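You operate a simulated robot arm through the tools that you are given. There is no shell and no other tool. Be economical: measure what you need, move in short steps, check, and stop when the job is done.

You are at the controls of a simulated two-armed robot. One attempt, no reset.

TASK
Take the lock plate off the door panel, then paint the primer area by the mesh blue.
Fine: draw its bolt back first and lay it on the table; brush back in its pot; leave the dusty patch. A coat counts when it lies all over at full strength: go over it till it gets no stronger.
Where things are to end (x, y in the base frame): lock plate within 60 mm of [770, 240].

The check looks at the end state, three seconds after you hand in, the way a careful person would. Anything else that was tipped, shoved, dropped, spilled or broken makes it a failure.

THE ROBOT
Two 6-joint arms with two-finger parallel grippers on one trunk, on a base that drives. Base frame: it is fixed to the floor where the robot stands at the start and does not move with it; the origin is under the middle of the robot, x ahead of it, y to its left, z up; the surface under the hand at the start is at about z = 830. Readings come in mm, rad, newtons and seconds.
The left shoulder is at the start at [280, 185, 1105], the right one opposite. With the tool pointing down near the work surface each hand reaches from about 560 to 940 mm from the robot's upright axis, wherever it stands, measured 20 degrees to its own side. Places, roughly: bare patch [500, -400, 800]; primer area by the mesh [700, -400, 800]; slide bolt [500, -100, 900]; top of the panel table [700, 0, 800]. Payload 1.57 kg a hand.
Tool frame (each hand has its own): the origin (TCP) lies between the finger pads and is the grasp point; the fingertips stand 30 mm ahead of it; z points along the fingers, y is the line along which they close. The gripper opens to 80 mm. The fingers are 17 mm wide and 12 mm thick; the gripper's body (40 by 82 mm) begins 80 mm behind the TCP.
Orientation is that of the tool frame in the base frame, as a unit quaternion [w, x, y, z]. With the fingers straight down and closing along the base's y, the tool's x points along the base's -x, its y along +y and its z along -z.

THE INTERFACE
- The arms move only by the tool arm_command. It takes "left_rows", "right_rows" or both (then of equal length, played together; a hand with none holds still); each is a list of rows, each a list of 7 numbers: the shift along the tool's x, y, z in mm, then the turn, a rotation vector about the tool's x, y, z in rad, then the closure, from 0 (fully open) to 1 (shut). In form: [[dx, dy, dz, wx, wy, wz, hand], ...]. A call has 1 to 8 rows; each row shifts and turns the commanded pose from where the row before left it, along the tool's axes as they then stand. A row lasts 0.2 s, in which the tool goes at most 50 mm and 0.15 rad; a call with a longer step from one row to the next is refused whole, and so is a gripper value outside its range. Where a pose cannot be reached the arm comes as near as it can. A force on the tool above 40 N (or 10 N above the force at the start of the call, whichever is more), or a blocked arm, ends the call early, and 0.2 s more pass. Each finger travels about 153 mm/s and halts on what it meets, pressing with about 28 N; the grip force reading is that of the motor and also rises with nothing between the fingers. The clock runs only during rows and for 0.2 s after the last one: add rows that do not move to give the fingers time. It gives the time, the measured TCP pose, the force on the tool (base axes), the opening and the grip force at its end, in the units of the frame above (readings bear some noise), with the torque about the TCP (base axes, N m) and any sound that the robot's microphone picked up.
- Cameras (640 x 400 px; columns grow to the right, rows downward): "scene" is now at [237.1, -15.8, 1541.7]; the picture's right is [0.09, -1.00, 0.00], its down [-0.74, -0.06, -0.66] and it looks along [0.66, 0.06, -0.75] (base axes); focal length 259 px, centre (320, 200). "left" rides on the left gripper at [72, 7, -122] in its tool frame; the picture's right is [-0.09, 1.00, 0.00], its down [-0.84, -0.08, -0.54] and it looks along [-0.54, -0.05, 0.84] (tool axes); focal length 238 px, centre (320, 200). "right" rides on the right gripper at [72, -7, -122] in its tool frame; the picture's right is [0.09, 1.00, 0.00], its down [-0.84, 0.08, -0.54] and it looks along [-0.54, 0.05, 0.84] (tool axes); focal length 238 px, centre (320, 200). There is no depth. A picture from a camera that has moved, and an enlarged one, comes with that camera's place and axes in the base frame and with its lens. The place of the scene camera against the robot may be out by one fixed shift of up to 25 mm in any direction.
- capture(camera): a new picture of that camera. The clock stands still meanwhile.
- slide_trunk(by): slides the trunk up (or, below 0, down) by that many mm; the arms and the scene camera ride with it, the base frame stays. It gives what a move gives, with no picture.
- base_move(legs): drives the robot by 1 to 6 legs, each [ahead, turn to the left] in mm and rad, along the robot's own axes; the way and the turn of a leg run together, so that a leg with both is an arc; at most 1500 mm and 3.142 rad a leg. The arms and the cameras ride along, it lands a little off, and it stops where it bumps. It gives what a move gives.
- pan_tilt(pan, tilt): turns the head with the scene camera to pan (to the left, within 1.501 rad either way) and tilt (down, from -0.506 to 1.204), counted from straight ahead of the robot. It gives what a move gives.
- zoom(camera, box): a new picture of the part [left, top, right, bottom] of that camera's present view, enlarged. The clock stands still meanwhile.
- sign_off(): hands the job in; it is judged then, once.

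Work in short steps. Places have to be worked out from the pictures, the camera data and where the tool is seen: move nearer, look again, correct. Check each grasp and each placing, and mend what went wrong. You have 120 turns and 100 pictures in all, those below and enlarged ones among them. Open the grippers and draw the arms clear of the work before you hand the job in, unless the task says otherwise; then end with one line.

The tools are called after ">>>" as name(argument=value, ...) on one line, values as JSON. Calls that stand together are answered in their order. arm_command: Moves the arms, as the interface text tells. Its arguments: {"type":"object","properties":{"left_rows":{"type":"array","items":{"type":"array","items":{"type":"number"}}},"right_rows":{"type":"array","items":{"type":"array","items":{"type":"number"}}}},"required":[]} The other tools are called the same way: slide_trunk (by) slides the trunk up or down; base_move (legs) drives the base; pan_tilt (pan, tilt) turns the head that bears the scene camera; capture (camera) takes a picture; zoom (camera, box) takes an enlarged picture of a part of a camera's view; sign_off () hands the job in.

At the start:

```text
time_s: 0.0
left_tool_pos: [583.0, 179.7, 1253.0]
left_tool_rot: [-0.001, 0.0, 1.0, -0.001]
left_contact_force: [0.6, 0.1, 0.6]
left_ft_torque: [0.01, 0.01, 0.02]
left_opening: 79.9
left_gripper_force: 0.0
right_tool_pos: [528.8, -300.6, 1250.4]
right_tool_rot: [0.0, 0.001, 1.0, 0.0]
right_contact_force: [0.5, -0.5, 0.9]
right_ft_torque: [0.02, 0.02, -0.02]
right_opening: 80.1
right_gripper_force: 0.0
trunk travel left (down, up): [-800.0, 190.0]
robot x, y, heading: [-1.8, -1.4, -0.002]
head pan, tilt: [0.086, 0.845]
```

scene: 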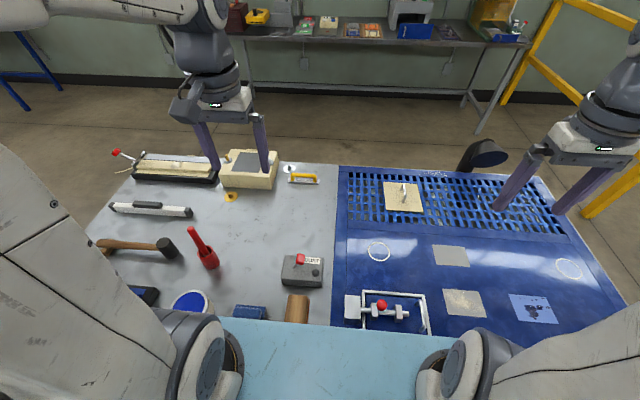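
right: 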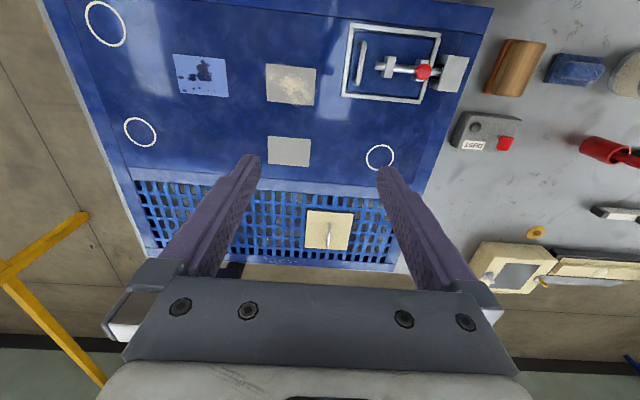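
left: 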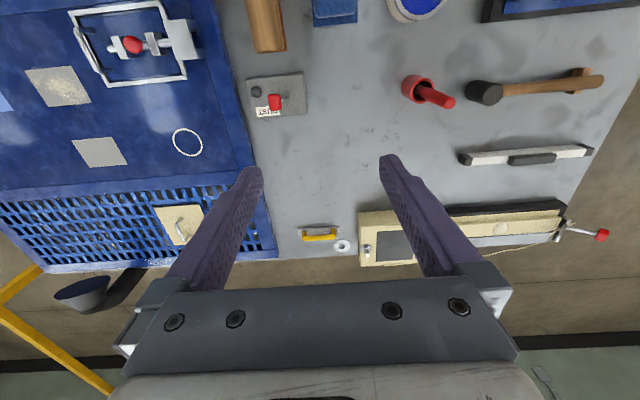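

I'll first look closely at the slide bolt, the panel and the table items.

>>> zoom(camera="scene", box=[330, 160, 490, 340])

>>> zoom(camera="right", box=[260, 0, 520, 160])

>>> zoom(camera="scene", box=[80, 140, 340, 330])

>>> zoom(camera="left", box=[60, 0, 480, 260])

```text
2.22 times, centred on (410, 250) of scene
camera zoom: at [237.1, -15.8, 1541.7], right [0.09, -1.0, 0.0], down [-0.74, -0.06, -0.66], along [0.66, 0.06, -0.75], focal length 576 px, centre (120, 89)
```

zoom: 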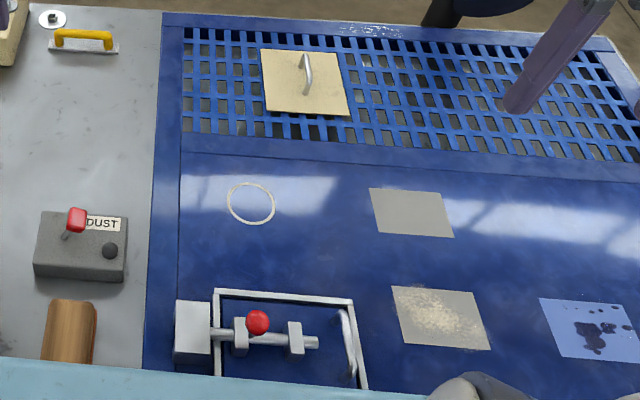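

```text
2.46 times, centred on (390, 80) of right
camera zoom: at [458.3, -307.1, 1372.2], right [-0.09, 1.0, 0.0], down [0.84, 0.08, 0.54], along [0.54, 0.05, -0.84], focal length 587 px, centre (148, 495)
```

zoom: 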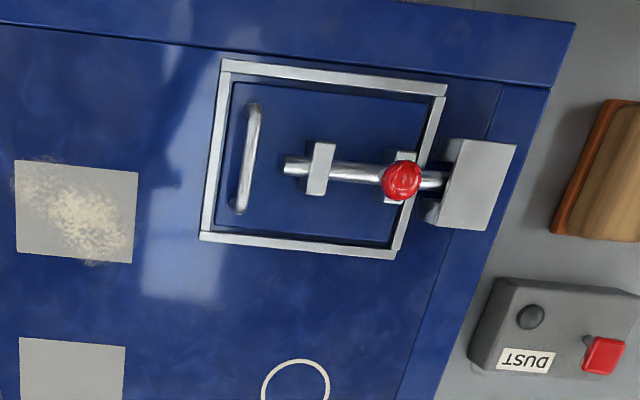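

```text
2.11 times, centred on (210, 235) of scene
camera zoom: at [237.1, -15.8, 1541.7], right [0.09, -1.0, 0.0], down [-0.74, -0.06, -0.66], along [0.66, 0.06, -0.75], focal length 546 px, centre (552, 126)
```

zoom: 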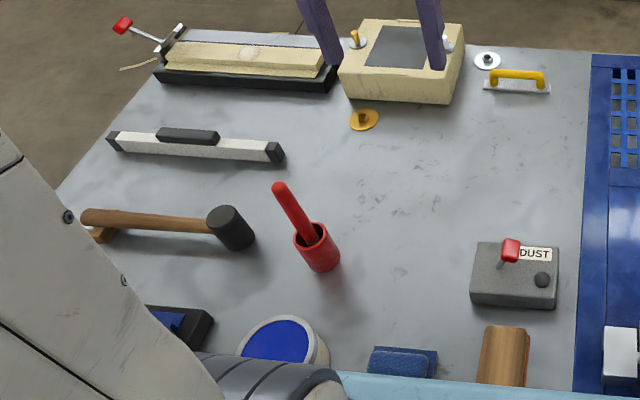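

```text
1.52 times, centred on (270, 130) of left
camera zoom: at [510.2, 186.8, 1375.3], right [0.09, 1.0, 0.0], down [0.84, -0.08, 0.54], along [0.54, -0.05, -0.84], focal length 363 px, centre (396, 307)
```

zoom: 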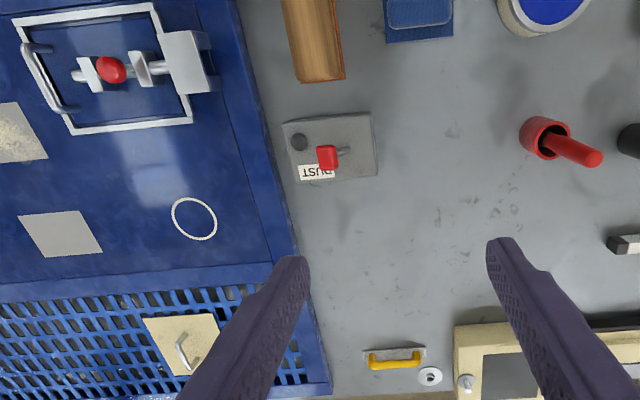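

The lock plate is the framed hatch with bar handle and slide bolt (knob near [480,-123]); it's too near the robot, so I back the base up a bit and look again.

>>> base_move(legs=[[-130, 0]])

>>> pan_tilt(pan=0.086, tilt=0.75)

>>> capture(camera="scene")

```text
time_s: 1.3
left_tool_pos: [450.8, 180.1, 1254.2]
left_tool_rot: [0.0, 0.0, 1.0, -0.001]
left_contact_force: [0.6, 0.0, -0.3]
left_ft_torque: [-0.01, 0.03, 0.02]
left_opening: 80.1
left_gripper_force: 0.2
right_tool_pos: [400.0, -301.0, 1250.9]
right_tool_rot: [0.0, 0.0, 1.0, 0.0]
right_contact_force: [-0.3, -0.1, 0.1]
right_ft_torque: [-0.02, 0.0, -0.04]
right_opening: 79.8
right_gripper_force: 0.0
trunk travel left (down, up): [-800.0, 190.0]
robot x, y, heading: [-129.4, 0.8, 0.0]
head pan, tilt: [0.086, 0.845]
```

```text
time_s: 1.9
left_tool_pos: [450.8, 179.7, 1253.2]
left_tool_rot: [0.0, 0.0, 1.0, 0.0]
left_contact_force: [0.2, -0.9, -0.4]
left_ft_torque: [0.01, -0.01, -0.01]
left_opening: 79.9
left_gripper_force: 0.0
right_tool_pos: [398.8, -299.4, 1250.3]
right_tool_rot: [0.0, 0.0, 1.0, 0.001]
right_contact_force: [-1.4, -0.6, -0.4]
right_ft_torque: [-0.03, 0.01, -0.02]
right_opening: 80.2
right_gripper_force: 0.1
trunk travel left (down, up): [-800.0, 190.0]
robot x, y, heading: [-125.6, 0.9, 0.002]
head pan, tilt: [0.086, 0.75]
```

```text
92 pictures are left
camera scene: at [110.6, -15.4, 1549.2], right [0.09, -1.0, 0.0], down [-0.68, -0.06, -0.73], along [0.73, 0.06, -0.68], focal length 259 px, centre (320, 200)
```

scene: 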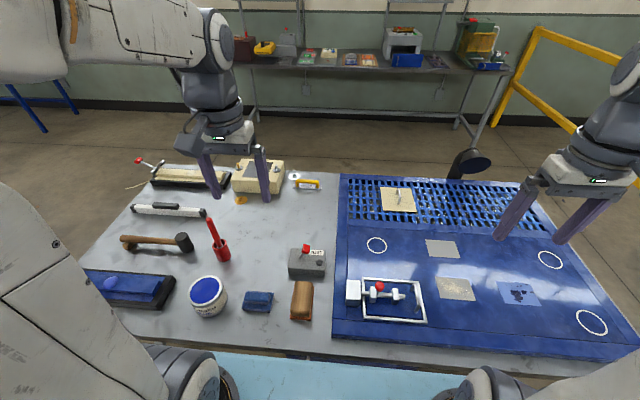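

Everything is in view. I zoom on the can/tray and move the right hand over the bolt for a close look.

>>> zoom(camera="scene", box=[80, 210, 340, 340])

>>> arm_command(right_rows=[[0, 32, 36, 0, 0, 0, 0], [0, 32, 36, 0, 0, 0, 0], [0, 32, 36, 0, 0, 0, 0], [0, 32, 36, 0, 0, 0, 0], [0, 32, 36, 0, 0, 0, 0]])

>>> capture(camera="right")

```text
2.46 times, centred on (210, 275) of scene
camera zoom: at [110.6, -15.4, 1549.2], right [0.09, -1.0, 0.0], down [-0.68, -0.06, -0.73], along [0.73, 0.06, -0.68], focal length 639 px, centre (591, 15)
```

zoom: 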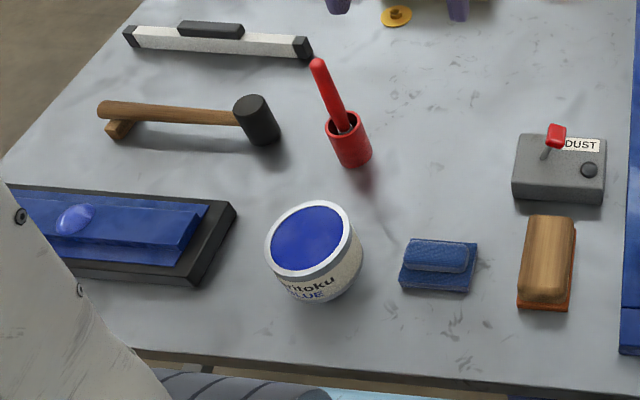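

```text
time_s: 3.1
left_tool_pos: [451.5, 181.2, 1253.3]
left_tool_rot: [-0.001, 0.0, 1.0, -0.001]
left_contact_force: [-0.2, 0.6, 0.3]
left_ft_torque: [-0.01, -0.01, 0.01]
left_opening: 80.1
left_gripper_force: 0.1
right_tool_pos: [399.4, -140.7, 1069.5]
right_tool_rot: [0.001, 0.0, 1.0, -0.001]
right_contact_force: [-0.3, 0.1, -0.5]
right_ft_torque: [0.02, -0.02, 0.01]
right_opening: 80.0
right_gripper_force: 0.1
trunk travel left (down, up): [-800.0, 190.0]
robot x, y, heading: [-132.7, 1.1, -0.001]
head pan, tilt: [0.086, 0.75]
```

```text
90 pictures are left
camera right: at [327.8, -146.4, 1191.9], right [-0.09, 1.0, 0.0], down [0.84, 0.08, 0.54], along [0.54, 0.05, -0.84], focal length 238 px, centre (320, 200)
```

right: 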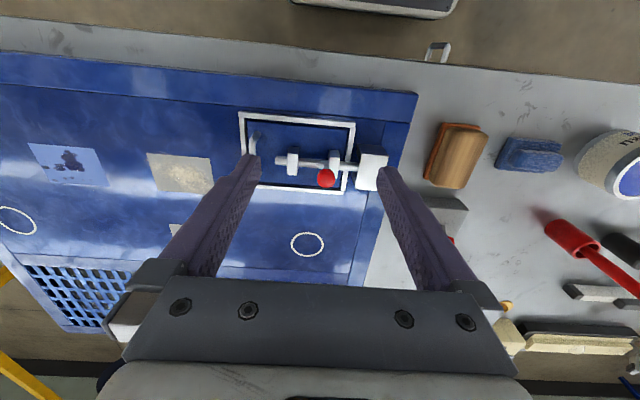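

Triangulating both views puts the knob at about (479,-123,898). I go over it for a closer look.

>>> arm_command(right_rows=[[-40, 9, 30, 0, 0, 0, 0], [-40, 9, 30, 0, 0, 0, 0], [0, 0, 25, 0, 0, 0, 0]])

>>> capture(camera="right")

```text
refused: row 1 steps farther than a row can; nothing moved
```

```text
89 pictures are left
camera right: at [327.8, -146.4, 1191.9], right [-0.09, 1.0, 0.0], down [0.84, 0.08, 0.54], along [0.54, 0.05, -0.84], focal length 238 px, centre (320, 200)
```

right: 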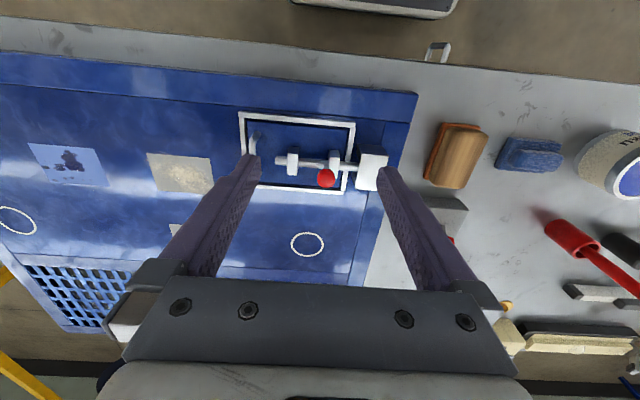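

Step too long; I split it into smaller rows.

>>> arm_command(right_rows=[[-27, 6, 28, 0, 0, 0, 0], [-27, 6, 28, 0, 0, 0, 0], [-26, 6, 28, 0, 0, 0, 0]])

>>> capture(camera="right")

```text
time_s: 3.9
left_tool_pos: [450.5, 180.0, 1253.2]
left_tool_rot: [0.0, -0.001, 1.0, 0.0]
left_contact_force: [-0.3, -0.7, 0.4]
left_ft_torque: [0.02, -0.01, 0.02]
left_opening: 80.1
left_gripper_force: 0.0
right_tool_pos: [478.4, -122.2, 986.4]
right_tool_rot: [0.0, 0.0, 1.0, 0.0]
right_contact_force: [-0.4, -0.2, -0.4]
right_ft_torque: [0.05, -0.03, 0.0]
right_opening: 80.0
right_gripper_force: 0.1
trunk travel left (down, up): [-800.0, 190.0]
robot x, y, heading: [-131.9, 0.1, -0.003]
head pan, tilt: [0.086, 0.75]
```

```text
88 pictures are left
camera right: at [408.3, -129.1, 1107.4], right [-0.09, 1.0, 0.0], down [0.84, 0.08, 0.54], along [0.54, 0.05, -0.84], focal length 238 px, centre (320, 200)
```

right: 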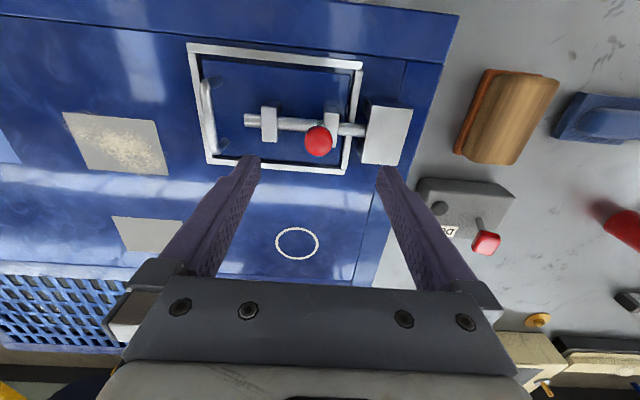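

The knob is confirmed at (479,-123,898), rod at about z 848. I descend partly closed so the tips straddle the ball above the guides, then close gently.

>>> arm_command(right_rows=[[0, -1, 0, 0, 0, 0, 0.4], [-1, 0, 30, 0, 0, 0, 0.4], [0, 0, 25, 0, 0, 0, 0.4], [0, 0, 14, 0, 0, 0, 0.4], [0, 0, 0, 0, 0, 0, 0.8], [0, 0, 0, 0, 0, 0, 0.8]])

>>> capture(camera="right")

```text
time_s: 5.3
left_tool_pos: [451.0, 180.2, 1252.8]
left_tool_rot: [0.0, 0.0, 1.0, 0.001]
left_contact_force: [1.3, -0.3, 0.0]
left_ft_torque: [0.02, 0.0, 0.0]
left_opening: 80.2
left_gripper_force: 0.1
right_tool_pos: [479.7, -123.5, 916.7]
right_tool_rot: [0.0, 0.0, 1.0, 0.0]
right_contact_force: [0.1, -2.0, 1.5]
right_ft_torque: [-0.02, 0.06, 0.01]
right_opening: 25.0
right_gripper_force: 28.0
trunk travel left (down, up): [-800.0, 190.0]
robot x, y, heading: [-127.9, 0.7, 0.003]
head pan, tilt: [0.086, 0.75]
```

```text
87 pictures are left
camera right: at [408.6, -129.9, 1038.4], right [-0.09, 1.0, 0.0], down [0.84, 0.08, 0.54], along [0.54, 0.05, -0.84], focal length 238 px, centre (320, 200)
```

right: 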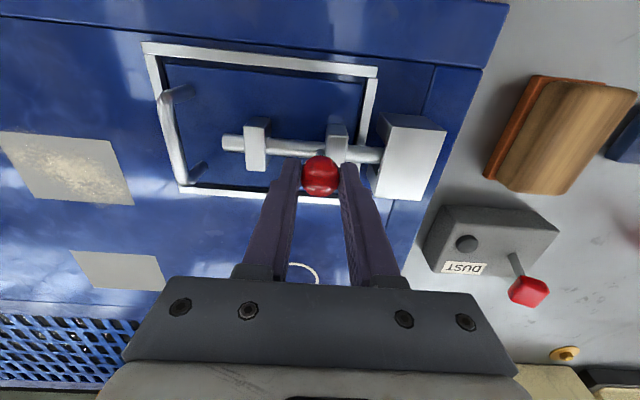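

The ball is held (25 mm). I draw the bolt toward -y in small steps.

>>> arm_command(right_rows=[[0, -8, 0, 0, 0, 0, 0.8], [0, -8, 0, 0, 0, 0, 0.8], [0, -8, 0, 0, 0, 0, 0.8], [0, -8, 0, 0, 0, 0, 0.8]])

>>> capture(camera="right")

```text
time_s: 6.3
left_tool_pos: [451.4, 181.7, 1253.1]
left_tool_rot: [0.0, 0.0, 1.0, 0.0]
left_contact_force: [0.8, -0.9, 0.2]
left_ft_torque: [-0.01, -0.01, -0.05]
left_opening: 80.0
left_gripper_force: 0.0
right_tool_pos: [479.7, -155.0, 917.0]
right_tool_rot: [-0.001, 0.0, 1.0, 0.0]
right_contact_force: [1.2, 4.2, 0.6]
right_ft_torque: [0.11, 0.02, 0.03]
right_opening: 25.1
right_gripper_force: 28.2
trunk travel left (down, up): [-800.0, 190.0]
robot x, y, heading: [-130.8, -0.9, 0.0]
head pan, tilt: [0.086, 0.75]
```

```text
86 pictures are left
camera right: at [408.5, -161.7, 1038.9], right [-0.09, 1.0, 0.0], down [0.84, 0.08, 0.54], along [0.54, 0.05, -0.84], focal length 238 px, centre (320, 200)
```

right: 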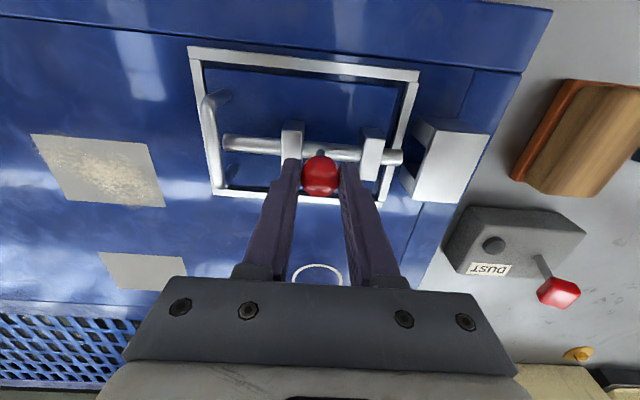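

The tip is just out of the keeper; I draw it a further ~10 mm for clearance.

>>> arm_command(right_rows=[[0, -4, 0, 0, 0, 0, 0.8], [0, -4, 0, 0, 0, 0, 0.8], [0, -2, 0, 0, 0, 0, 0.8]])

>>> zoom(camera="right", box=[180, 30, 500, 230])

```text
time_s: 7.1
left_tool_pos: [450.4, 181.0, 1253.2]
left_tool_rot: [0.0, 0.0, 1.0, 0.0]
left_contact_force: [0.2, 0.9, -0.6]
left_ft_torque: [-0.04, 0.01, 0.0]
left_opening: 80.2
left_gripper_force: 0.1
right_tool_pos: [480.4, -165.3, 917.6]
right_tool_rot: [0.0, 0.0, 1.0, -0.001]
right_contact_force: [-0.3, 8.6, 0.0]
right_ft_torque: [0.16, -0.04, -0.05]
right_opening: 25.3
right_gripper_force: 28.1
trunk travel left (down, up): [-800.0, 190.0]
robot x, y, heading: [-131.0, -0.2, 0.001]
head pan, tilt: [0.086, 0.75]
```

```text
2.00 times, centred on (340, 130) of right
camera zoom: at [408.6, -172.1, 1039.1], right [-0.09, 1.0, 0.0], down [0.84, 0.08, 0.54], along [0.54, 0.05, -0.84], focal length 477 px, centre (280, 340)
```

zoom: 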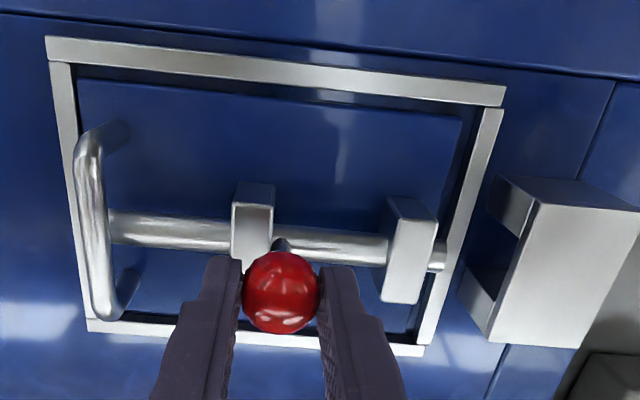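

The bolt is fully drawn and the knob now sits right over the plate's middle (plate centre ≈ (475,-170)), giving a balanced hold; I try a gentle lift by it, watching the forces.

>>> arm_command(right_rows=[[0, 0, -3, 0, 0, 0, 0.8], [0, 0, -3, 0, 0, 0, 0.8], [0, 0, -4, 0, 0, 0, 0.8]])

>>> capture(camera="right")

```text
time_s: 7.9
left_tool_pos: [451.6, 179.8, 1253.0]
left_tool_rot: [0.0, 0.0, 1.0, 0.001]
left_contact_force: [0.4, 0.1, 0.0]
left_ft_torque: [-0.01, -0.02, -0.02]
left_opening: 80.0
left_gripper_force: 0.1
right_tool_pos: [479.4, -166.1, 927.0]
right_tool_rot: [0.0, 0.0, 1.0, 0.001]
right_contact_force: [-0.5, 0.8, -6.8]
right_ft_torque: [0.04, -0.01, -0.01]
right_opening: 25.0
right_gripper_force: 27.9
trunk travel left (down, up): [-800.0, 190.0]
robot x, y, heading: [-130.9, 2.2, 0.002]
head pan, tilt: [0.086, 0.75]
```

```text
84 pictures are left
camera right: at [408.4, -172.4, 1049.0], right [-0.09, 1.0, 0.0], down [0.84, 0.08, 0.54], along [0.54, 0.05, -0.84], focal length 238 px, centre (320, 200)
```

right: 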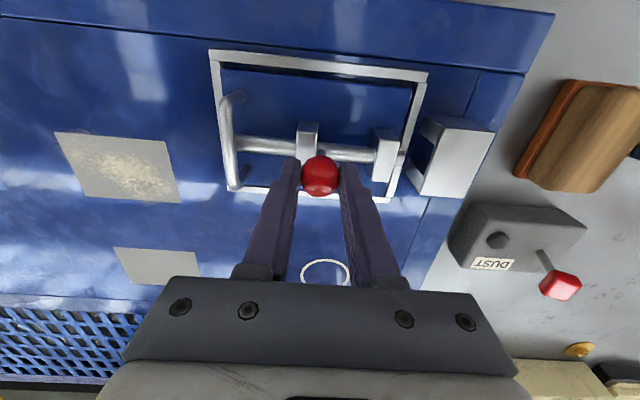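

The load reads ~7 N with no torque: the plate seems to hang on the knob. I lift on.

>>> arm_command(right_rows=[[0, 0, -8, 0, 0, 0, 0.8], [0, 0, -10, 0, 0, 0, 0.8], [0, 0, -12, 0, 0, 0, 0.8], [0, 0, -15, 0, 0, 0, 0.8], [0, 0, -15, 0, 0, 0, 0.8], [0, 0, -15, 0, 0, 0, 0.8]])

>>> capture(camera="right")

>>> capture(camera="scene")

```text
time_s: 9.3
left_tool_pos: [451.5, 178.8, 1252.5]
left_tool_rot: [-0.001, 0.0, 1.0, 0.0]
left_contact_force: [-0.4, 0.1, -0.1]
left_ft_torque: [0.02, 0.03, 0.02]
left_opening: 80.0
left_gripper_force: 0.1
right_tool_pos: [480.3, -164.7, 1001.1]
right_tool_rot: [0.001, 0.001, 1.0, 0.0]
right_contact_force: [0.5, 1.2, -6.3]
right_ft_torque: [0.05, -0.01, 0.01]
right_opening: 25.2
right_gripper_force: 28.1
trunk travel left (down, up): [-800.0, 190.0]
robot x, y, heading: [-134.4, 1.7, 0.001]
head pan, tilt: [0.086, 0.75]
```

```text
83 pictures are left
camera right: at [408.4, -172.3, 1124.0], right [-0.09, 1.0, 0.0], down [0.84, 0.08, 0.54], along [0.54, 0.05, -0.84], focal length 238 px, centre (320, 200)
```

right: 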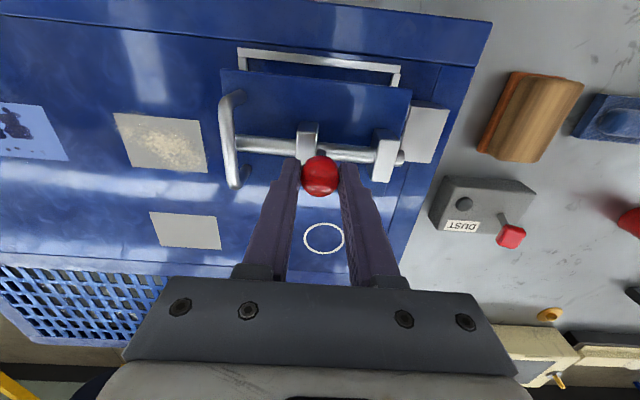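

```text
82 pictures are left
camera scene: at [110.9, -15.4, 1549.2], right [0.09, -1.0, 0.0], down [-0.68, -0.06, -0.73], along [0.73, 0.06, -0.68], focal length 259 px, centre (320, 200)
```

scene: 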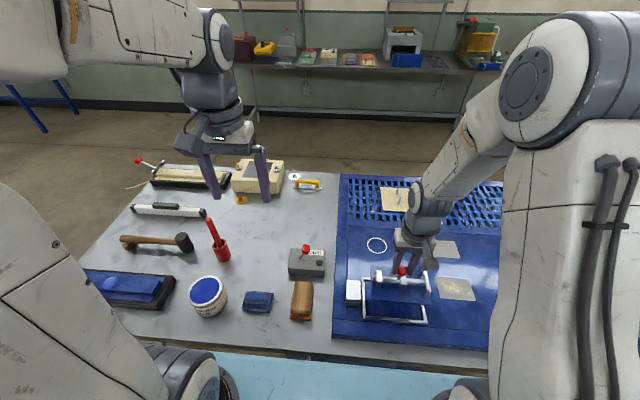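

The plate hangs level with its bolt back. I raise it further, then drive forward a little and turn left so the right arm can reach the free table area at (770,240).

>>> arm_command(right_rows=[[0, 0, -20, 0, 0, 0, 0.8], [0, 0, -20, 0, 0, 0, 0.8], [0, 0, -20, 0, 0, 0, 0.8], [0, 0, -20, 0, 0, 0, 0.8]])

>>> base_move(legs=[[100, 0]])

>>> base_move(legs=[[0, 0.25], [0, 0.3]])

>>> capture(camera="right")

>>> capture(camera="scene")

```text
time_s: 10.3
left_tool_pos: [451.3, 180.6, 1253.6]
left_tool_rot: [0.0, -0.001, 1.0, 0.0]
left_contact_force: [0.5, -1.1, 0.1]
left_ft_torque: [0.02, 0.01, 0.02]
left_opening: 79.9
left_gripper_force: 0.0
right_tool_pos: [479.9, -164.8, 1082.0]
right_tool_rot: [0.0, 0.0, 1.0, 0.0]
right_contact_force: [-0.4, -0.2, -6.1]
right_ft_torque: [0.04, -0.01, -0.01]
right_opening: 25.3
right_gripper_force: 28.5
trunk travel left (down, up): [-800.0, 190.0]
robot x, y, heading: [-132.4, -2.2, -0.001]
head pan, tilt: [0.086, 0.75]
```

```text
time_s: 11.5
left_tool_pos: [551.6, 179.6, 1251.9]
left_tool_rot: [-0.001, -0.001, 1.0, -0.001]
left_contact_force: [-0.2, 0.1, -0.8]
left_ft_torque: [0.01, -0.03, -0.04]
left_opening: 80.1
left_gripper_force: 0.0
right_tool_pos: [581.3, -165.9, 1081.8]
right_tool_rot: [0.0, 0.001, 1.0, 0.0]
right_contact_force: [0.0, 0.7, -5.8]
right_ft_torque: [0.03, -0.02, 0.01]
right_opening: 25.3
right_gripper_force: 28.1
trunk travel left (down, up): [-800.0, 190.0]
robot x, y, heading: [-31.2, 0.7, 0.004]
head pan, tilt: [0.086, 0.75]
```

```text
time_s: 13.7
left_tool_pos: [371.2, 458.0, 1252.0]
left_tool_rot: [0.0, -0.271, 0.963, 0.0]
left_contact_force: [-0.3, 0.4, 0.0]
left_ft_torque: [0.03, 0.03, -0.03]
left_opening: 80.0
left_gripper_force: 0.0
right_tool_pos: [577.1, 177.8, 1081.9]
right_tool_rot: [0.0, -0.272, 0.962, 0.0]
right_contact_force: [0.3, -0.2, -6.4]
right_ft_torque: [0.03, 0.06, 0.0]
right_opening: 25.2
right_gripper_force: 27.9
trunk travel left (down, up): [-800.0, 190.0]
robot x, y, heading: [-31.4, -2.4, 0.552]
head pan, tilt: [0.086, 0.75]
```

```text
81 pictures are left
camera right: at [519.7, 135.2, 1204.0], right [-0.6, 0.8, 0.0], down [0.67, 0.5, 0.54], along [0.43, 0.32, -0.84], focal length 238 px, centre (320, 200)
```

right: 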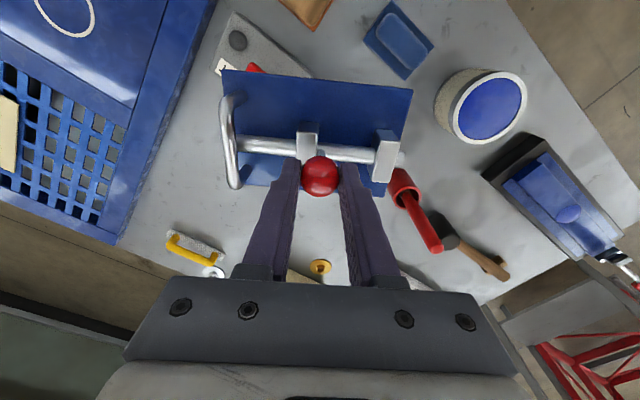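

```text
80 pictures are left
camera scene: at [171.9, 110.7, 1549.2], right [0.6, -0.8, 0.0], down [-0.55, -0.41, -0.73], along [0.59, 0.44, -0.68], focal length 259 px, centre (320, 200)
```

scene: 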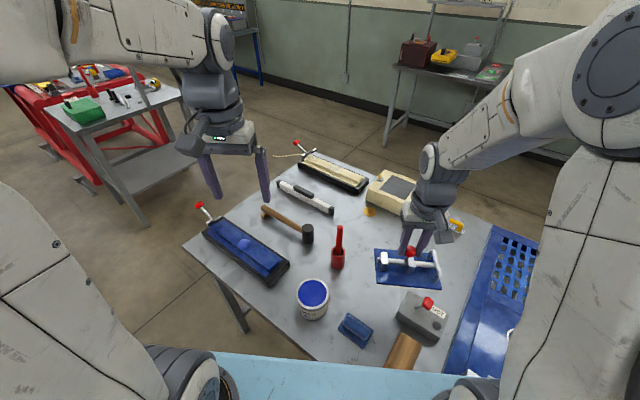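

Plate steady. I move the hand over to (770,240) at height.

>>> arm_command(right_rows=[[-33, -8, 0, 0, 0, 0, 0.8], [-33, -8, 0, 0, 0, 0, 0.8], [-33, -8, 0, 0, 0, 0, 0.8], [-33, -8, 0, 0, 0, 0, 0.8], [-33, -8, 0, 0, 0, 0, 0.8], [-32, -8, 0, 0, 0, 0, 0.8], [0, 0, 0, 0, 0, 0, 0.8]])

>>> capture(camera="right")

>>> capture(camera="scene")

```text
time_s: 15.3
left_tool_pos: [372.6, 458.6, 1253.1]
left_tool_rot: [0.0, -0.272, 0.962, 0.0]
left_contact_force: [1.1, -0.5, 1.0]
left_ft_torque: [-0.01, 0.0, 0.02]
left_opening: 80.2
left_gripper_force: 0.0
right_tool_pos: [771.8, 240.7, 1081.7]
right_tool_rot: [-0.001, -0.272, 0.962, 0.0]
right_contact_force: [0.0, 0.2, -5.9]
right_ft_torque: [0.02, 0.02, 0.04]
right_opening: 24.8
right_gripper_force: 27.5
trunk travel left (down, up): [-800.0, 190.0]
robot x, y, heading: [-28.2, -1.4, 0.552]
head pan, tilt: [0.086, 0.75]
```

```text
79 pictures are left
camera right: at [712.9, 197.0, 1203.5], right [-0.6, 0.8, 0.0], down [0.67, 0.5, 0.54], along [0.43, 0.32, -0.84], focal length 238 px, centre (320, 200)
```

right: 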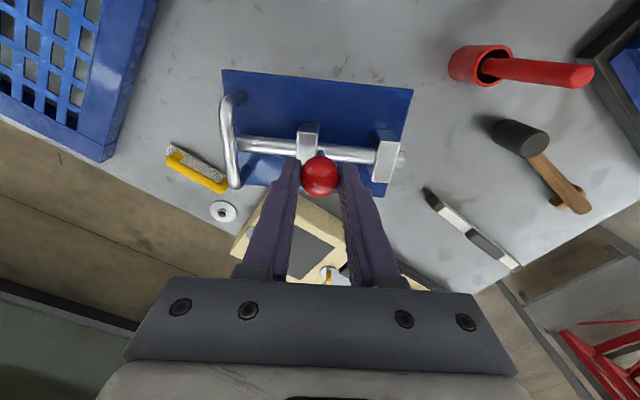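

```text
78 pictures are left
camera scene: at [172.1, 111.0, 1549.2], right [0.6, -0.8, 0.0], down [-0.55, -0.41, -0.73], along [0.59, 0.44, -0.68], focal length 259 px, centre (320, 200)
```

scene: 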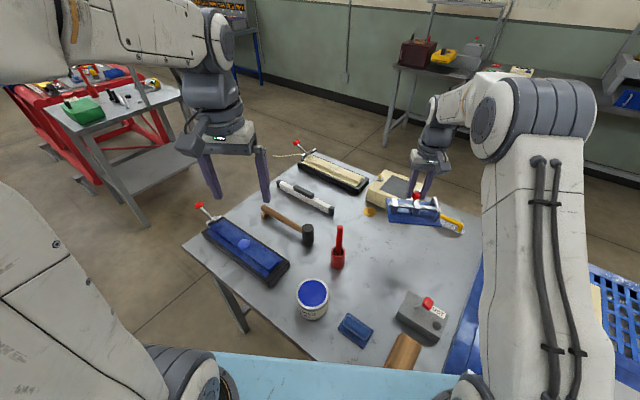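

Clearances to the box, washer and pot are fine. I lower the plate most of the way.

>>> arm_command(right_rows=[[0, 0, 25, 0, 0, 0, 0.8], [0, 0, 30, 0, 0, 0, 0.8], [0, 0, 30, 0, 0, 0, 0.8], [0, 0, 30, 0, 0, 0, 0.8], [0, 0, 25, 0, 0, 0, 0.8], [0, 0, 15, 0, 0, 0, 0.8], [0, 0, 10, 0, 0, 0, 0.8]])

>>> capture(camera="right")

```text
time_s: 16.9
left_tool_pos: [371.9, 458.2, 1252.5]
left_tool_rot: [0.0, -0.272, 0.962, 0.0]
left_contact_force: [-0.3, 0.3, 0.2]
left_ft_torque: [0.03, 0.0, -0.01]
left_opening: 80.0
left_gripper_force: 0.1
right_tool_pos: [770.7, 240.8, 915.2]
right_tool_rot: [0.0, -0.271, 0.962, 0.0]
right_contact_force: [0.4, -0.4, -6.5]
right_ft_torque: [0.0, 0.01, 0.0]
right_opening: 25.1
right_gripper_force: 27.9
trunk travel left (down, up): [-800.0, 190.0]
robot x, y, heading: [-29.2, -0.4, 0.553]
head pan, tilt: [0.086, 0.75]
```

```text
77 pictures are left
camera right: at [712.3, 197.1, 1037.6], right [-0.6, 0.8, 0.0], down [0.67, 0.5, 0.54], along [0.43, 0.32, -0.84], focal length 238 px, centre (320, 200)
```

right: 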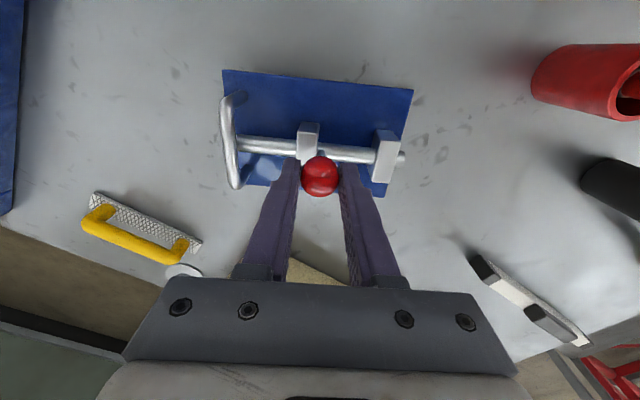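

Still hanging freely. I creep down in 4 mm steps watching for the load to vanish.

>>> arm_command(right_rows=[[0, 0, 4, 0, 0, 0, 0.8], [0, 0, 4, 0, 0, 0, 0.8], [0, 0, 4, 0, 0, 0, 0.8], [0, 0, 3, 0, 0, 0, 0.8]])

```text
time_s: 17.9
left_tool_pos: [374.0, 458.5, 1253.0]
left_tool_rot: [0.0, -0.271, 0.962, 0.0]
left_contact_force: [1.0, -0.1, -0.9]
left_ft_torque: [-0.02, 0.0, 0.01]
left_opening: 80.1
left_gripper_force: 0.1
right_tool_pos: [769.0, 239.8, 901.4]
right_tool_rot: [0.0, -0.271, 0.963, -0.001]
right_contact_force: [0.0, 0.2, -7.2]
right_ft_torque: [0.03, -0.01, 0.01]
right_opening: 25.2
right_gripper_force: 27.1
trunk travel left (down, up): [-800.0, 190.0]
robot x, y, heading: [-31.8, 2.5, 0.549]
head pan, tilt: [0.086, 0.75]
```

No contact yet; continuing.

>>> arm_command(right_rows=[[0, 0, 3, 0, 0, 0, 0.8], [0, 0, 3, 0, 0, 0, 0.8], [0, 0, 3, 0, 0, 0, 0.8], [0, 0, 2, 0, 0, 0, 0.8]])

```text
time_s: 18.9
left_tool_pos: [371.9, 458.4, 1252.7]
left_tool_rot: [0.0, -0.271, 0.962, 0.001]
left_contact_force: [0.3, -0.1, 0.4]
left_ft_torque: [-0.02, -0.02, 0.0]
left_opening: 80.0
left_gripper_force: 0.2
right_tool_pos: [770.1, 241.0, 890.3]
right_tool_rot: [-0.001, -0.271, 0.962, 0.0]
right_contact_force: [0.0, 0.6, -6.0]
right_ft_torque: [0.01, 0.03, 0.0]
right_opening: 25.1
right_gripper_force: 27.8
trunk travel left (down, up): [-800.0, 190.0]
robot x, y, heading: [-27.7, 1.8, 0.549]
head pan, tilt: [0.086, 0.75]
```

Still hanging; a few more small steps.

>>> arm_command(right_rows=[[0, 0, 2, 0, 0, 0, 0.8], [0, 0, 2, 0, 0, 0, 0.8], [0, 0, 2, 0, 0, 0, 0.8]])

>>> zoom(camera="scene", box=[340, 140, 500, 260])

```text
time_s: 19.7
left_tool_pos: [371.1, 456.8, 1253.6]
left_tool_rot: [-0.001, -0.271, 0.962, 0.0]
left_contact_force: [0.0, -0.4, 0.3]
left_ft_torque: [0.01, -0.03, 0.01]
left_opening: 80.1
left_gripper_force: 0.1
right_tool_pos: [769.6, 242.0, 886.7]
right_tool_rot: [0.0, -0.271, 0.963, 0.001]
right_contact_force: [-2.7, -0.1, 10.6]
right_ft_torque: [-0.36, 0.65, 0.04]
right_opening: 25.2
right_gripper_force: 27.9
trunk travel left (down, up): [-800.0, 190.0]
robot x, y, heading: [-25.2, 3.3, 0.555]
head pan, tilt: [0.086, 0.75]
```

```text
3.33 times, centred on (420, 200) of scene
camera zoom: at [170.9, 110.7, 1549.7], right [0.6, -0.8, 0.0], down [-0.55, -0.41, -0.73], along [0.59, 0.44, -0.68], focal length 865 px, centre (-13, 200)
```

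zoom: 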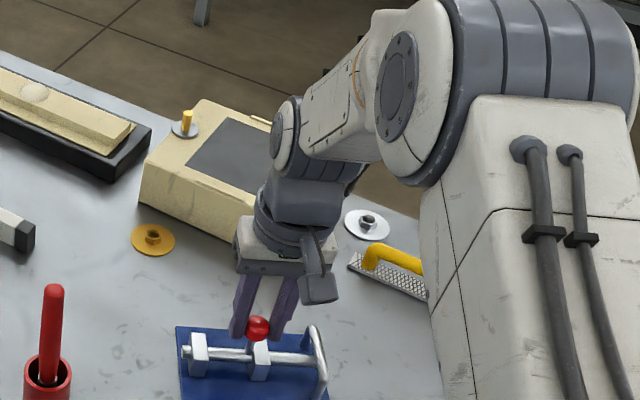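

The plate is on the table (force reversed). I ease up 1.5 mm, open, and rise.

>>> arm_command(right_rows=[[0, 0, -1.5, 0, 0, 0, 0.8], [0, 0, 0, 0, 0, 0, 0.6], [0, 0, 0, 0, 0, 0, 0.4], [0, 0, -15, 0, 0, 0, 0.4], [0, 0, -30, 0, 0, 0, 0.4], [0, 0, -40, 0, 0, 0, 0.4], [0, 0, -40, 0, 0, 0, 0.2], [0, 0, -40, 0, 0, 0, 0]])

>>> capture(camera="right")

>>> capture(camera="scene")

```text
time_s: 21.5
left_tool_pos: [371.3, 459.3, 1253.4]
left_tool_rot: [0.0, -0.272, 0.962, 0.0]
left_contact_force: [0.2, 0.8, -0.4]
left_ft_torque: [0.02, 0.02, 0.0]
left_opening: 79.8
left_gripper_force: 0.1
right_tool_pos: [770.2, 239.7, 1051.4]
right_tool_rot: [0.0, -0.271, 0.963, 0.0]
right_contact_force: [-0.1, -0.1, 0.2]
right_ft_torque: [-0.03, 0.02, -0.01]
right_opening: 80.1
right_gripper_force: 0.1
trunk travel left (down, up): [-800.0, 190.0]
robot x, y, heading: [-28.9, 3.0, 0.548]
head pan, tilt: [0.086, 0.75]
```

```text
75 pictures are left
camera right: at [712.7, 197.0, 1174.2], right [-0.6, 0.8, 0.0], down [0.67, 0.5, 0.54], along [0.43, 0.32, -0.84], focal length 238 px, centre (320, 200)
```

right: 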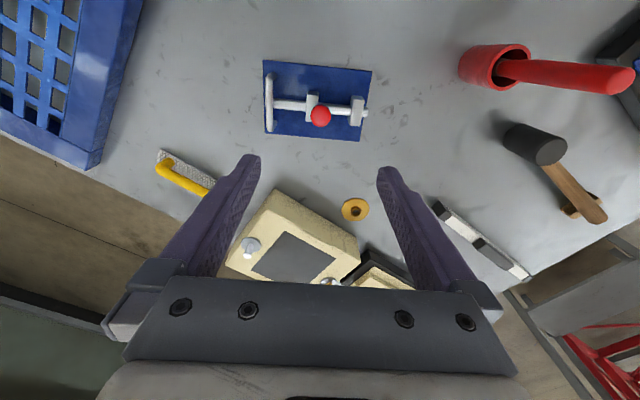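

```text
74 pictures are left
camera scene: at [171.6, 110.8, 1549.2], right [0.6, -0.8, 0.0], down [-0.55, -0.41, -0.73], along [0.59, 0.44, -0.68], focal length 259 px, centre (320, 200)
```

scene: 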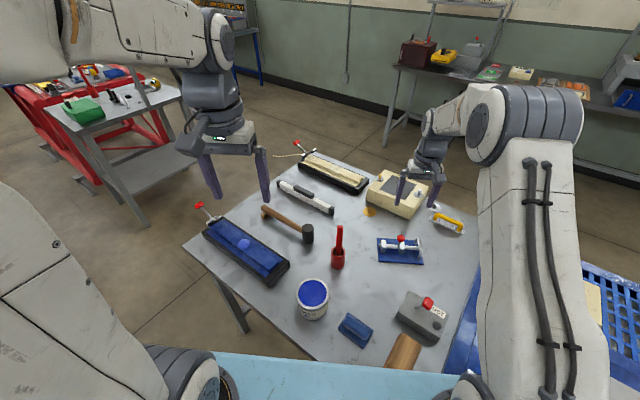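

Plate rests at about (767,234), bolt back. Next the brush: triangulation gives its handle upright with the top at about (601,378,986). I move the right hand above it and look.

>>> arm_command(right_rows=[[14.3, 41.3, -6, 0, 0, 0, 0], [14.3, 41.3, -6, 0, 0, 0, 0], [14.3, 41.3, -6, 0, 0, 0, 0], [14.3, 41.3, -6, 0, 0, 0, 0], [14.1, 41.3, 0, 0, 0, 0, 0]])

>>> capture(camera="right")

>>> zoom(camera="scene", box=[260, 180, 420, 330])

```text
time_s: 22.7
left_tool_pos: [371.1, 457.4, 1252.5]
left_tool_rot: [0.0, -0.27, 0.963, 0.0]
left_contact_force: [1.1, 0.0, -0.7]
left_ft_torque: [0.05, 0.04, 0.0]
left_opening: 79.9
left_gripper_force: 0.1
right_tool_pos: [602.6, 378.8, 1075.9]
right_tool_rot: [0.0, -0.271, 0.963, 0.0]
right_contact_force: [-1.1, 0.2, 0.6]
right_ft_torque: [0.01, 0.0, 0.01]
right_opening: 79.9
right_gripper_force: 0.1
trunk travel left (down, up): [-800.0, 190.0]
robot x, y, heading: [-26.4, -2.6, 0.551]
head pan, tilt: [0.086, 0.75]
```

```text
73 pictures are left
camera right: at [544.3, 335.3, 1198.2], right [-0.6, 0.8, 0.0], down [0.67, 0.5, 0.54], along [0.43, 0.32, -0.84], focal length 238 px, centre (320, 200)
```

right: 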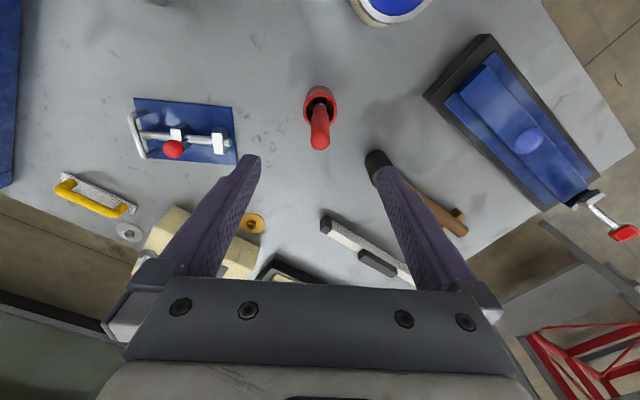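

```text
2.67 times, centred on (340, 255) of scene
camera zoom: at [171.6, 110.7, 1549.3], right [0.6, -0.8, 0.0], down [-0.55, -0.41, -0.73], along [0.59, 0.44, -0.68], focal length 692 px, centre (267, 53)
```

zoom: 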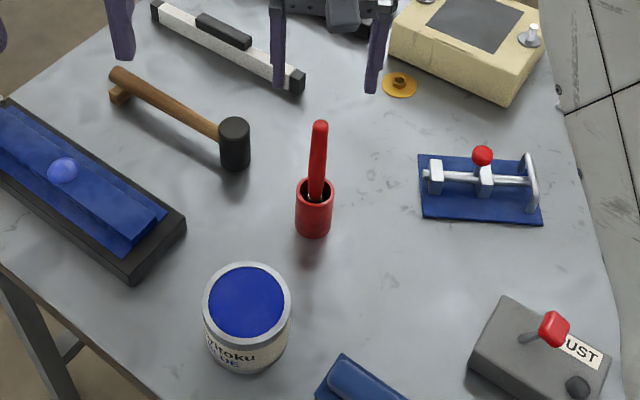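

The handle tip sits right under the TCP. I descend to z≈950 and close on the handle.

>>> arm_command(right_rows=[[1, 0, 35, 0, 0, 0, 0.2], [1, 0, 35, 0, 0, 0, 0.3], [0, 0, 35, 0, 0, 0, 0.3], [0, 0, 20, 0, 0, 0, 0.3], [0, 0, 0, 0, 0, 0, 0.6], [0, 0, 0, 0, 0, 0, 0.9], [0, 0, 0, 0, 0, 0, 0.9], [0, 0, 0, 0, 0, 0, 0.9]])

>>> capture(camera="right")

```text
time_s: 24.5
left_tool_pos: [371.6, 458.0, 1254.0]
left_tool_rot: [0.0, -0.271, 0.963, 0.0]
left_contact_force: [0.1, -0.2, 0.0]
left_ft_torque: [0.01, -0.04, -0.01]
left_opening: 80.0
left_gripper_force: 0.1
right_tool_pos: [599.1, 377.4, 949.8]
right_tool_rot: [0.0, -0.272, 0.962, 0.0]
right_contact_force: [0.2, -1.2, -0.5]
right_ft_torque: [0.0, -0.04, 0.01]
right_opening: 19.0
right_gripper_force: 28.3
trunk travel left (down, up): [-800.0, 190.0]
robot x, y, heading: [-32.1, -1.1, 0.545]
head pan, tilt: [0.086, 0.75]
```

```text
71 pictures are left
camera right: at [542.2, 334.2, 1072.2], right [-0.6, 0.8, 0.0], down [0.67, 0.5, 0.54], along [0.43, 0.32, -0.84], focal length 238 px, centre (320, 200)
```

right: 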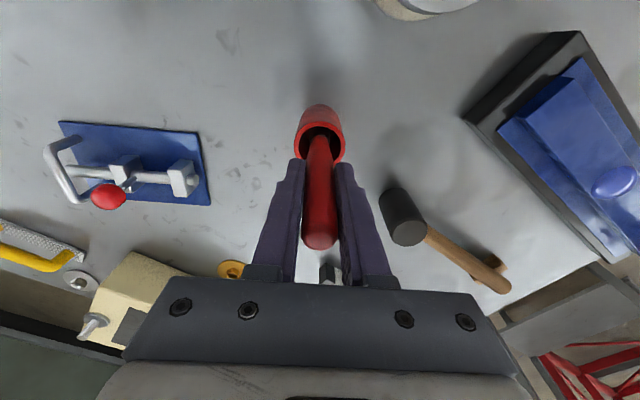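

Handle held (19 mm wide). I lift it straight out, slowly at first.

>>> arm_command(right_rows=[[0, 0, -10, 0, 0, 0, 0.9], [0, 0, -15, 0, 0, 0, 0.9], [0, 0, -20, 0, 0, 0, 0.9], [0, 0, -20, 0, 0, 0, 0.9], [0, 0, -20, 0, 0, 0, 0.9], [0, 0, -20, 0, 0, 0, 0.9], [0, 0, -15, 0, 0, 0, 0.9]])

>>> capture(camera="right")

>>> zoom(camera="scene", box=[260, 150, 420, 330])

```text
time_s: 26.1
left_tool_pos: [371.7, 458.0, 1253.0]
left_tool_rot: [0.0, -0.271, 0.962, 0.0]
left_contact_force: [-0.5, 0.0, 0.1]
left_ft_torque: [-0.03, 0.0, -0.01]
left_opening: 79.6
left_gripper_force: 0.0
right_tool_pos: [600.1, 378.2, 1069.9]
right_tool_rot: [0.0, -0.271, 0.963, 0.0]
right_contact_force: [-0.5, -0.4, -0.4]
right_ft_torque: [-0.07, 0.01, 0.0]
right_opening: 18.9
right_gripper_force: 27.8
trunk travel left (down, up): [-800.0, 190.0]
robot x, y, heading: [-30.9, -1.4, 0.554]
head pan, tilt: [0.086, 0.75]
```

```text
70 pictures are left
camera right: at [542.3, 335.1, 1191.8], right [-0.6, 0.8, 0.0], down [0.67, 0.5, 0.54], along [0.43, 0.32, -0.84], focal length 238 px, centre (320, 200)
```

right: 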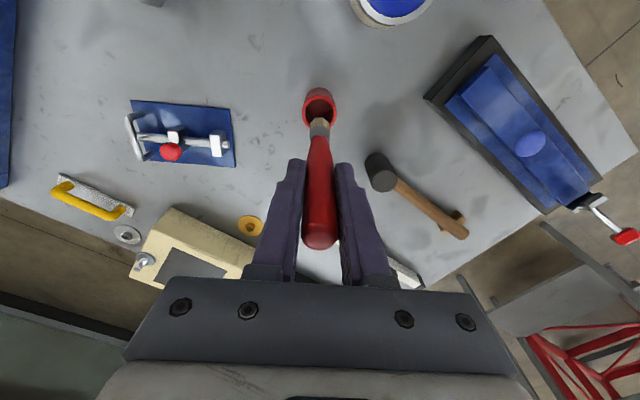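

```text
2.22 times, centred on (340, 240) of scene
camera zoom: at [171.5, 110.8, 1549.3], right [0.6, -0.8, 0.0], down [-0.55, -0.41, -0.73], along [0.59, 0.44, -0.68], focal length 576 px, centre (276, 111)
```

zoom: 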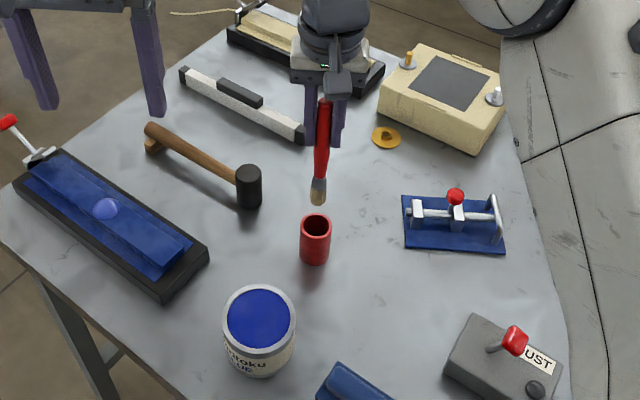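

Brush out cleanly with bristle tip ≈148 mm below the TCP. I carry it high toward the blue can (about (440,355)) and look.

>>> arm_command(right_rows=[[37, 16, -8, 0, 0, 0, 0.9], [37, 16, -8, 0, 0, 0, 0.9], [37, 16, -8, 0, 0, 0, 0.9], [37, 15, -8, 0, 0, 0, 0.9]])

>>> capture(camera="right")

>>> zoom(camera="scene", box=[240, 180, 400, 340])

```text
time_s: 27.1
left_tool_pos: [371.9, 457.8, 1253.5]
left_tool_rot: [0.001, -0.271, 0.962, 0.001]
left_contact_force: [1.1, -0.9, 0.6]
left_ft_torque: [-0.01, 0.0, 0.04]
left_opening: 80.0
left_gripper_force: 0.0
right_tool_pos: [439.0, 354.9, 1103.1]
right_tool_rot: [0.0, -0.271, 0.962, -0.001]
right_contact_force: [-0.1, 0.2, -1.6]
right_ft_torque: [0.0, 0.01, 0.01]
right_opening: 18.8
right_gripper_force: 28.2
trunk travel left (down, up): [-800.0, 190.0]
robot x, y, heading: [-29.7, 2.2, 0.554]
head pan, tilt: [0.086, 0.75]
```

```text
68 pictures are left
camera right: at [381.7, 311.4, 1225.6], right [-0.6, 0.8, 0.0], down [0.67, 0.5, 0.54], along [0.43, 0.32, -0.84], focal length 238 px, centre (320, 200)
```

right: 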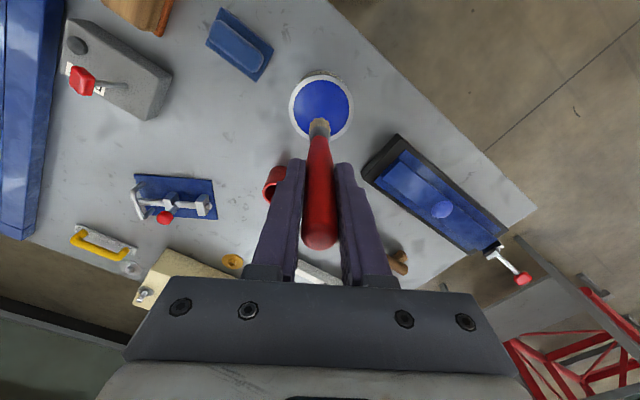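

```text
2.50 times, centred on (320, 260) of scene
camera zoom: at [171.7, 110.9, 1549.3], right [0.6, -0.8, 0.0], down [-0.55, -0.41, -0.73], along [0.59, 0.44, -0.68], focal length 649 px, centre (320, 50)
```

zoom: 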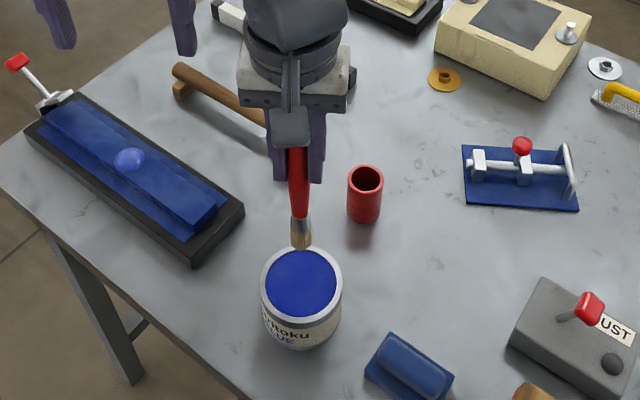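

Brush is over the can centre (437,355), paint surface ≈ z 870. I dip the bristles about 15 mm, wait, and lift.

>>> arm_command(right_rows=[[1.5, 0, 25, 0, 0, 0, 0.9], [0, 0, 25, 0, 0, 0, 0.9], [0, 0, 20, 0, 0, 0, 0.9], [0, 0, 12, 0, 0, 0, 0.9], [0, 0, 8, 0, 0, 0, 0.9], [0, 0, 8, 0, 0, 0, 0.9]])

>>> zoom(camera="scene", box=[240, 180, 400, 340])

```text
time_s: 28.5
left_tool_pos: [370.8, 457.9, 1253.3]
left_tool_rot: [0.0, -0.272, 0.962, 0.0]
left_contact_force: [1.0, 0.0, 0.7]
left_ft_torque: [0.03, -0.02, -0.02]
left_opening: 80.2
left_gripper_force: 0.1
right_tool_pos: [439.1, 355.2, 1004.8]
right_tool_rot: [0.001, -0.272, 0.962, 0.001]
right_contact_force: [3.3, -0.9, 19.9]
right_ft_torque: [-0.07, -0.44, 0.01]
right_opening: 19.4
right_gripper_force: 28.4
trunk travel left (down, up): [-800.0, 190.0]
robot x, y, heading: [-25.7, -0.9, 0.555]
head pan, tilt: [0.086, 0.75]
```

```text
2.50 times, centred on (320, 260) of scene
camera zoom: at [171.0, 110.1, 1549.7], right [0.6, -0.8, 0.0], down [-0.55, -0.41, -0.73], along [0.59, 0.44, -0.68], focal length 649 px, centre (320, 50)
```

zoom: 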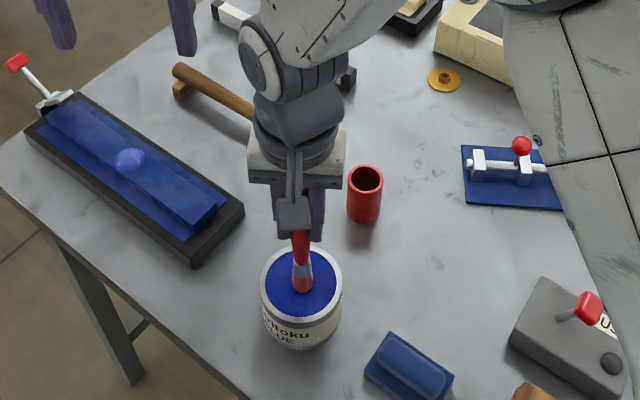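

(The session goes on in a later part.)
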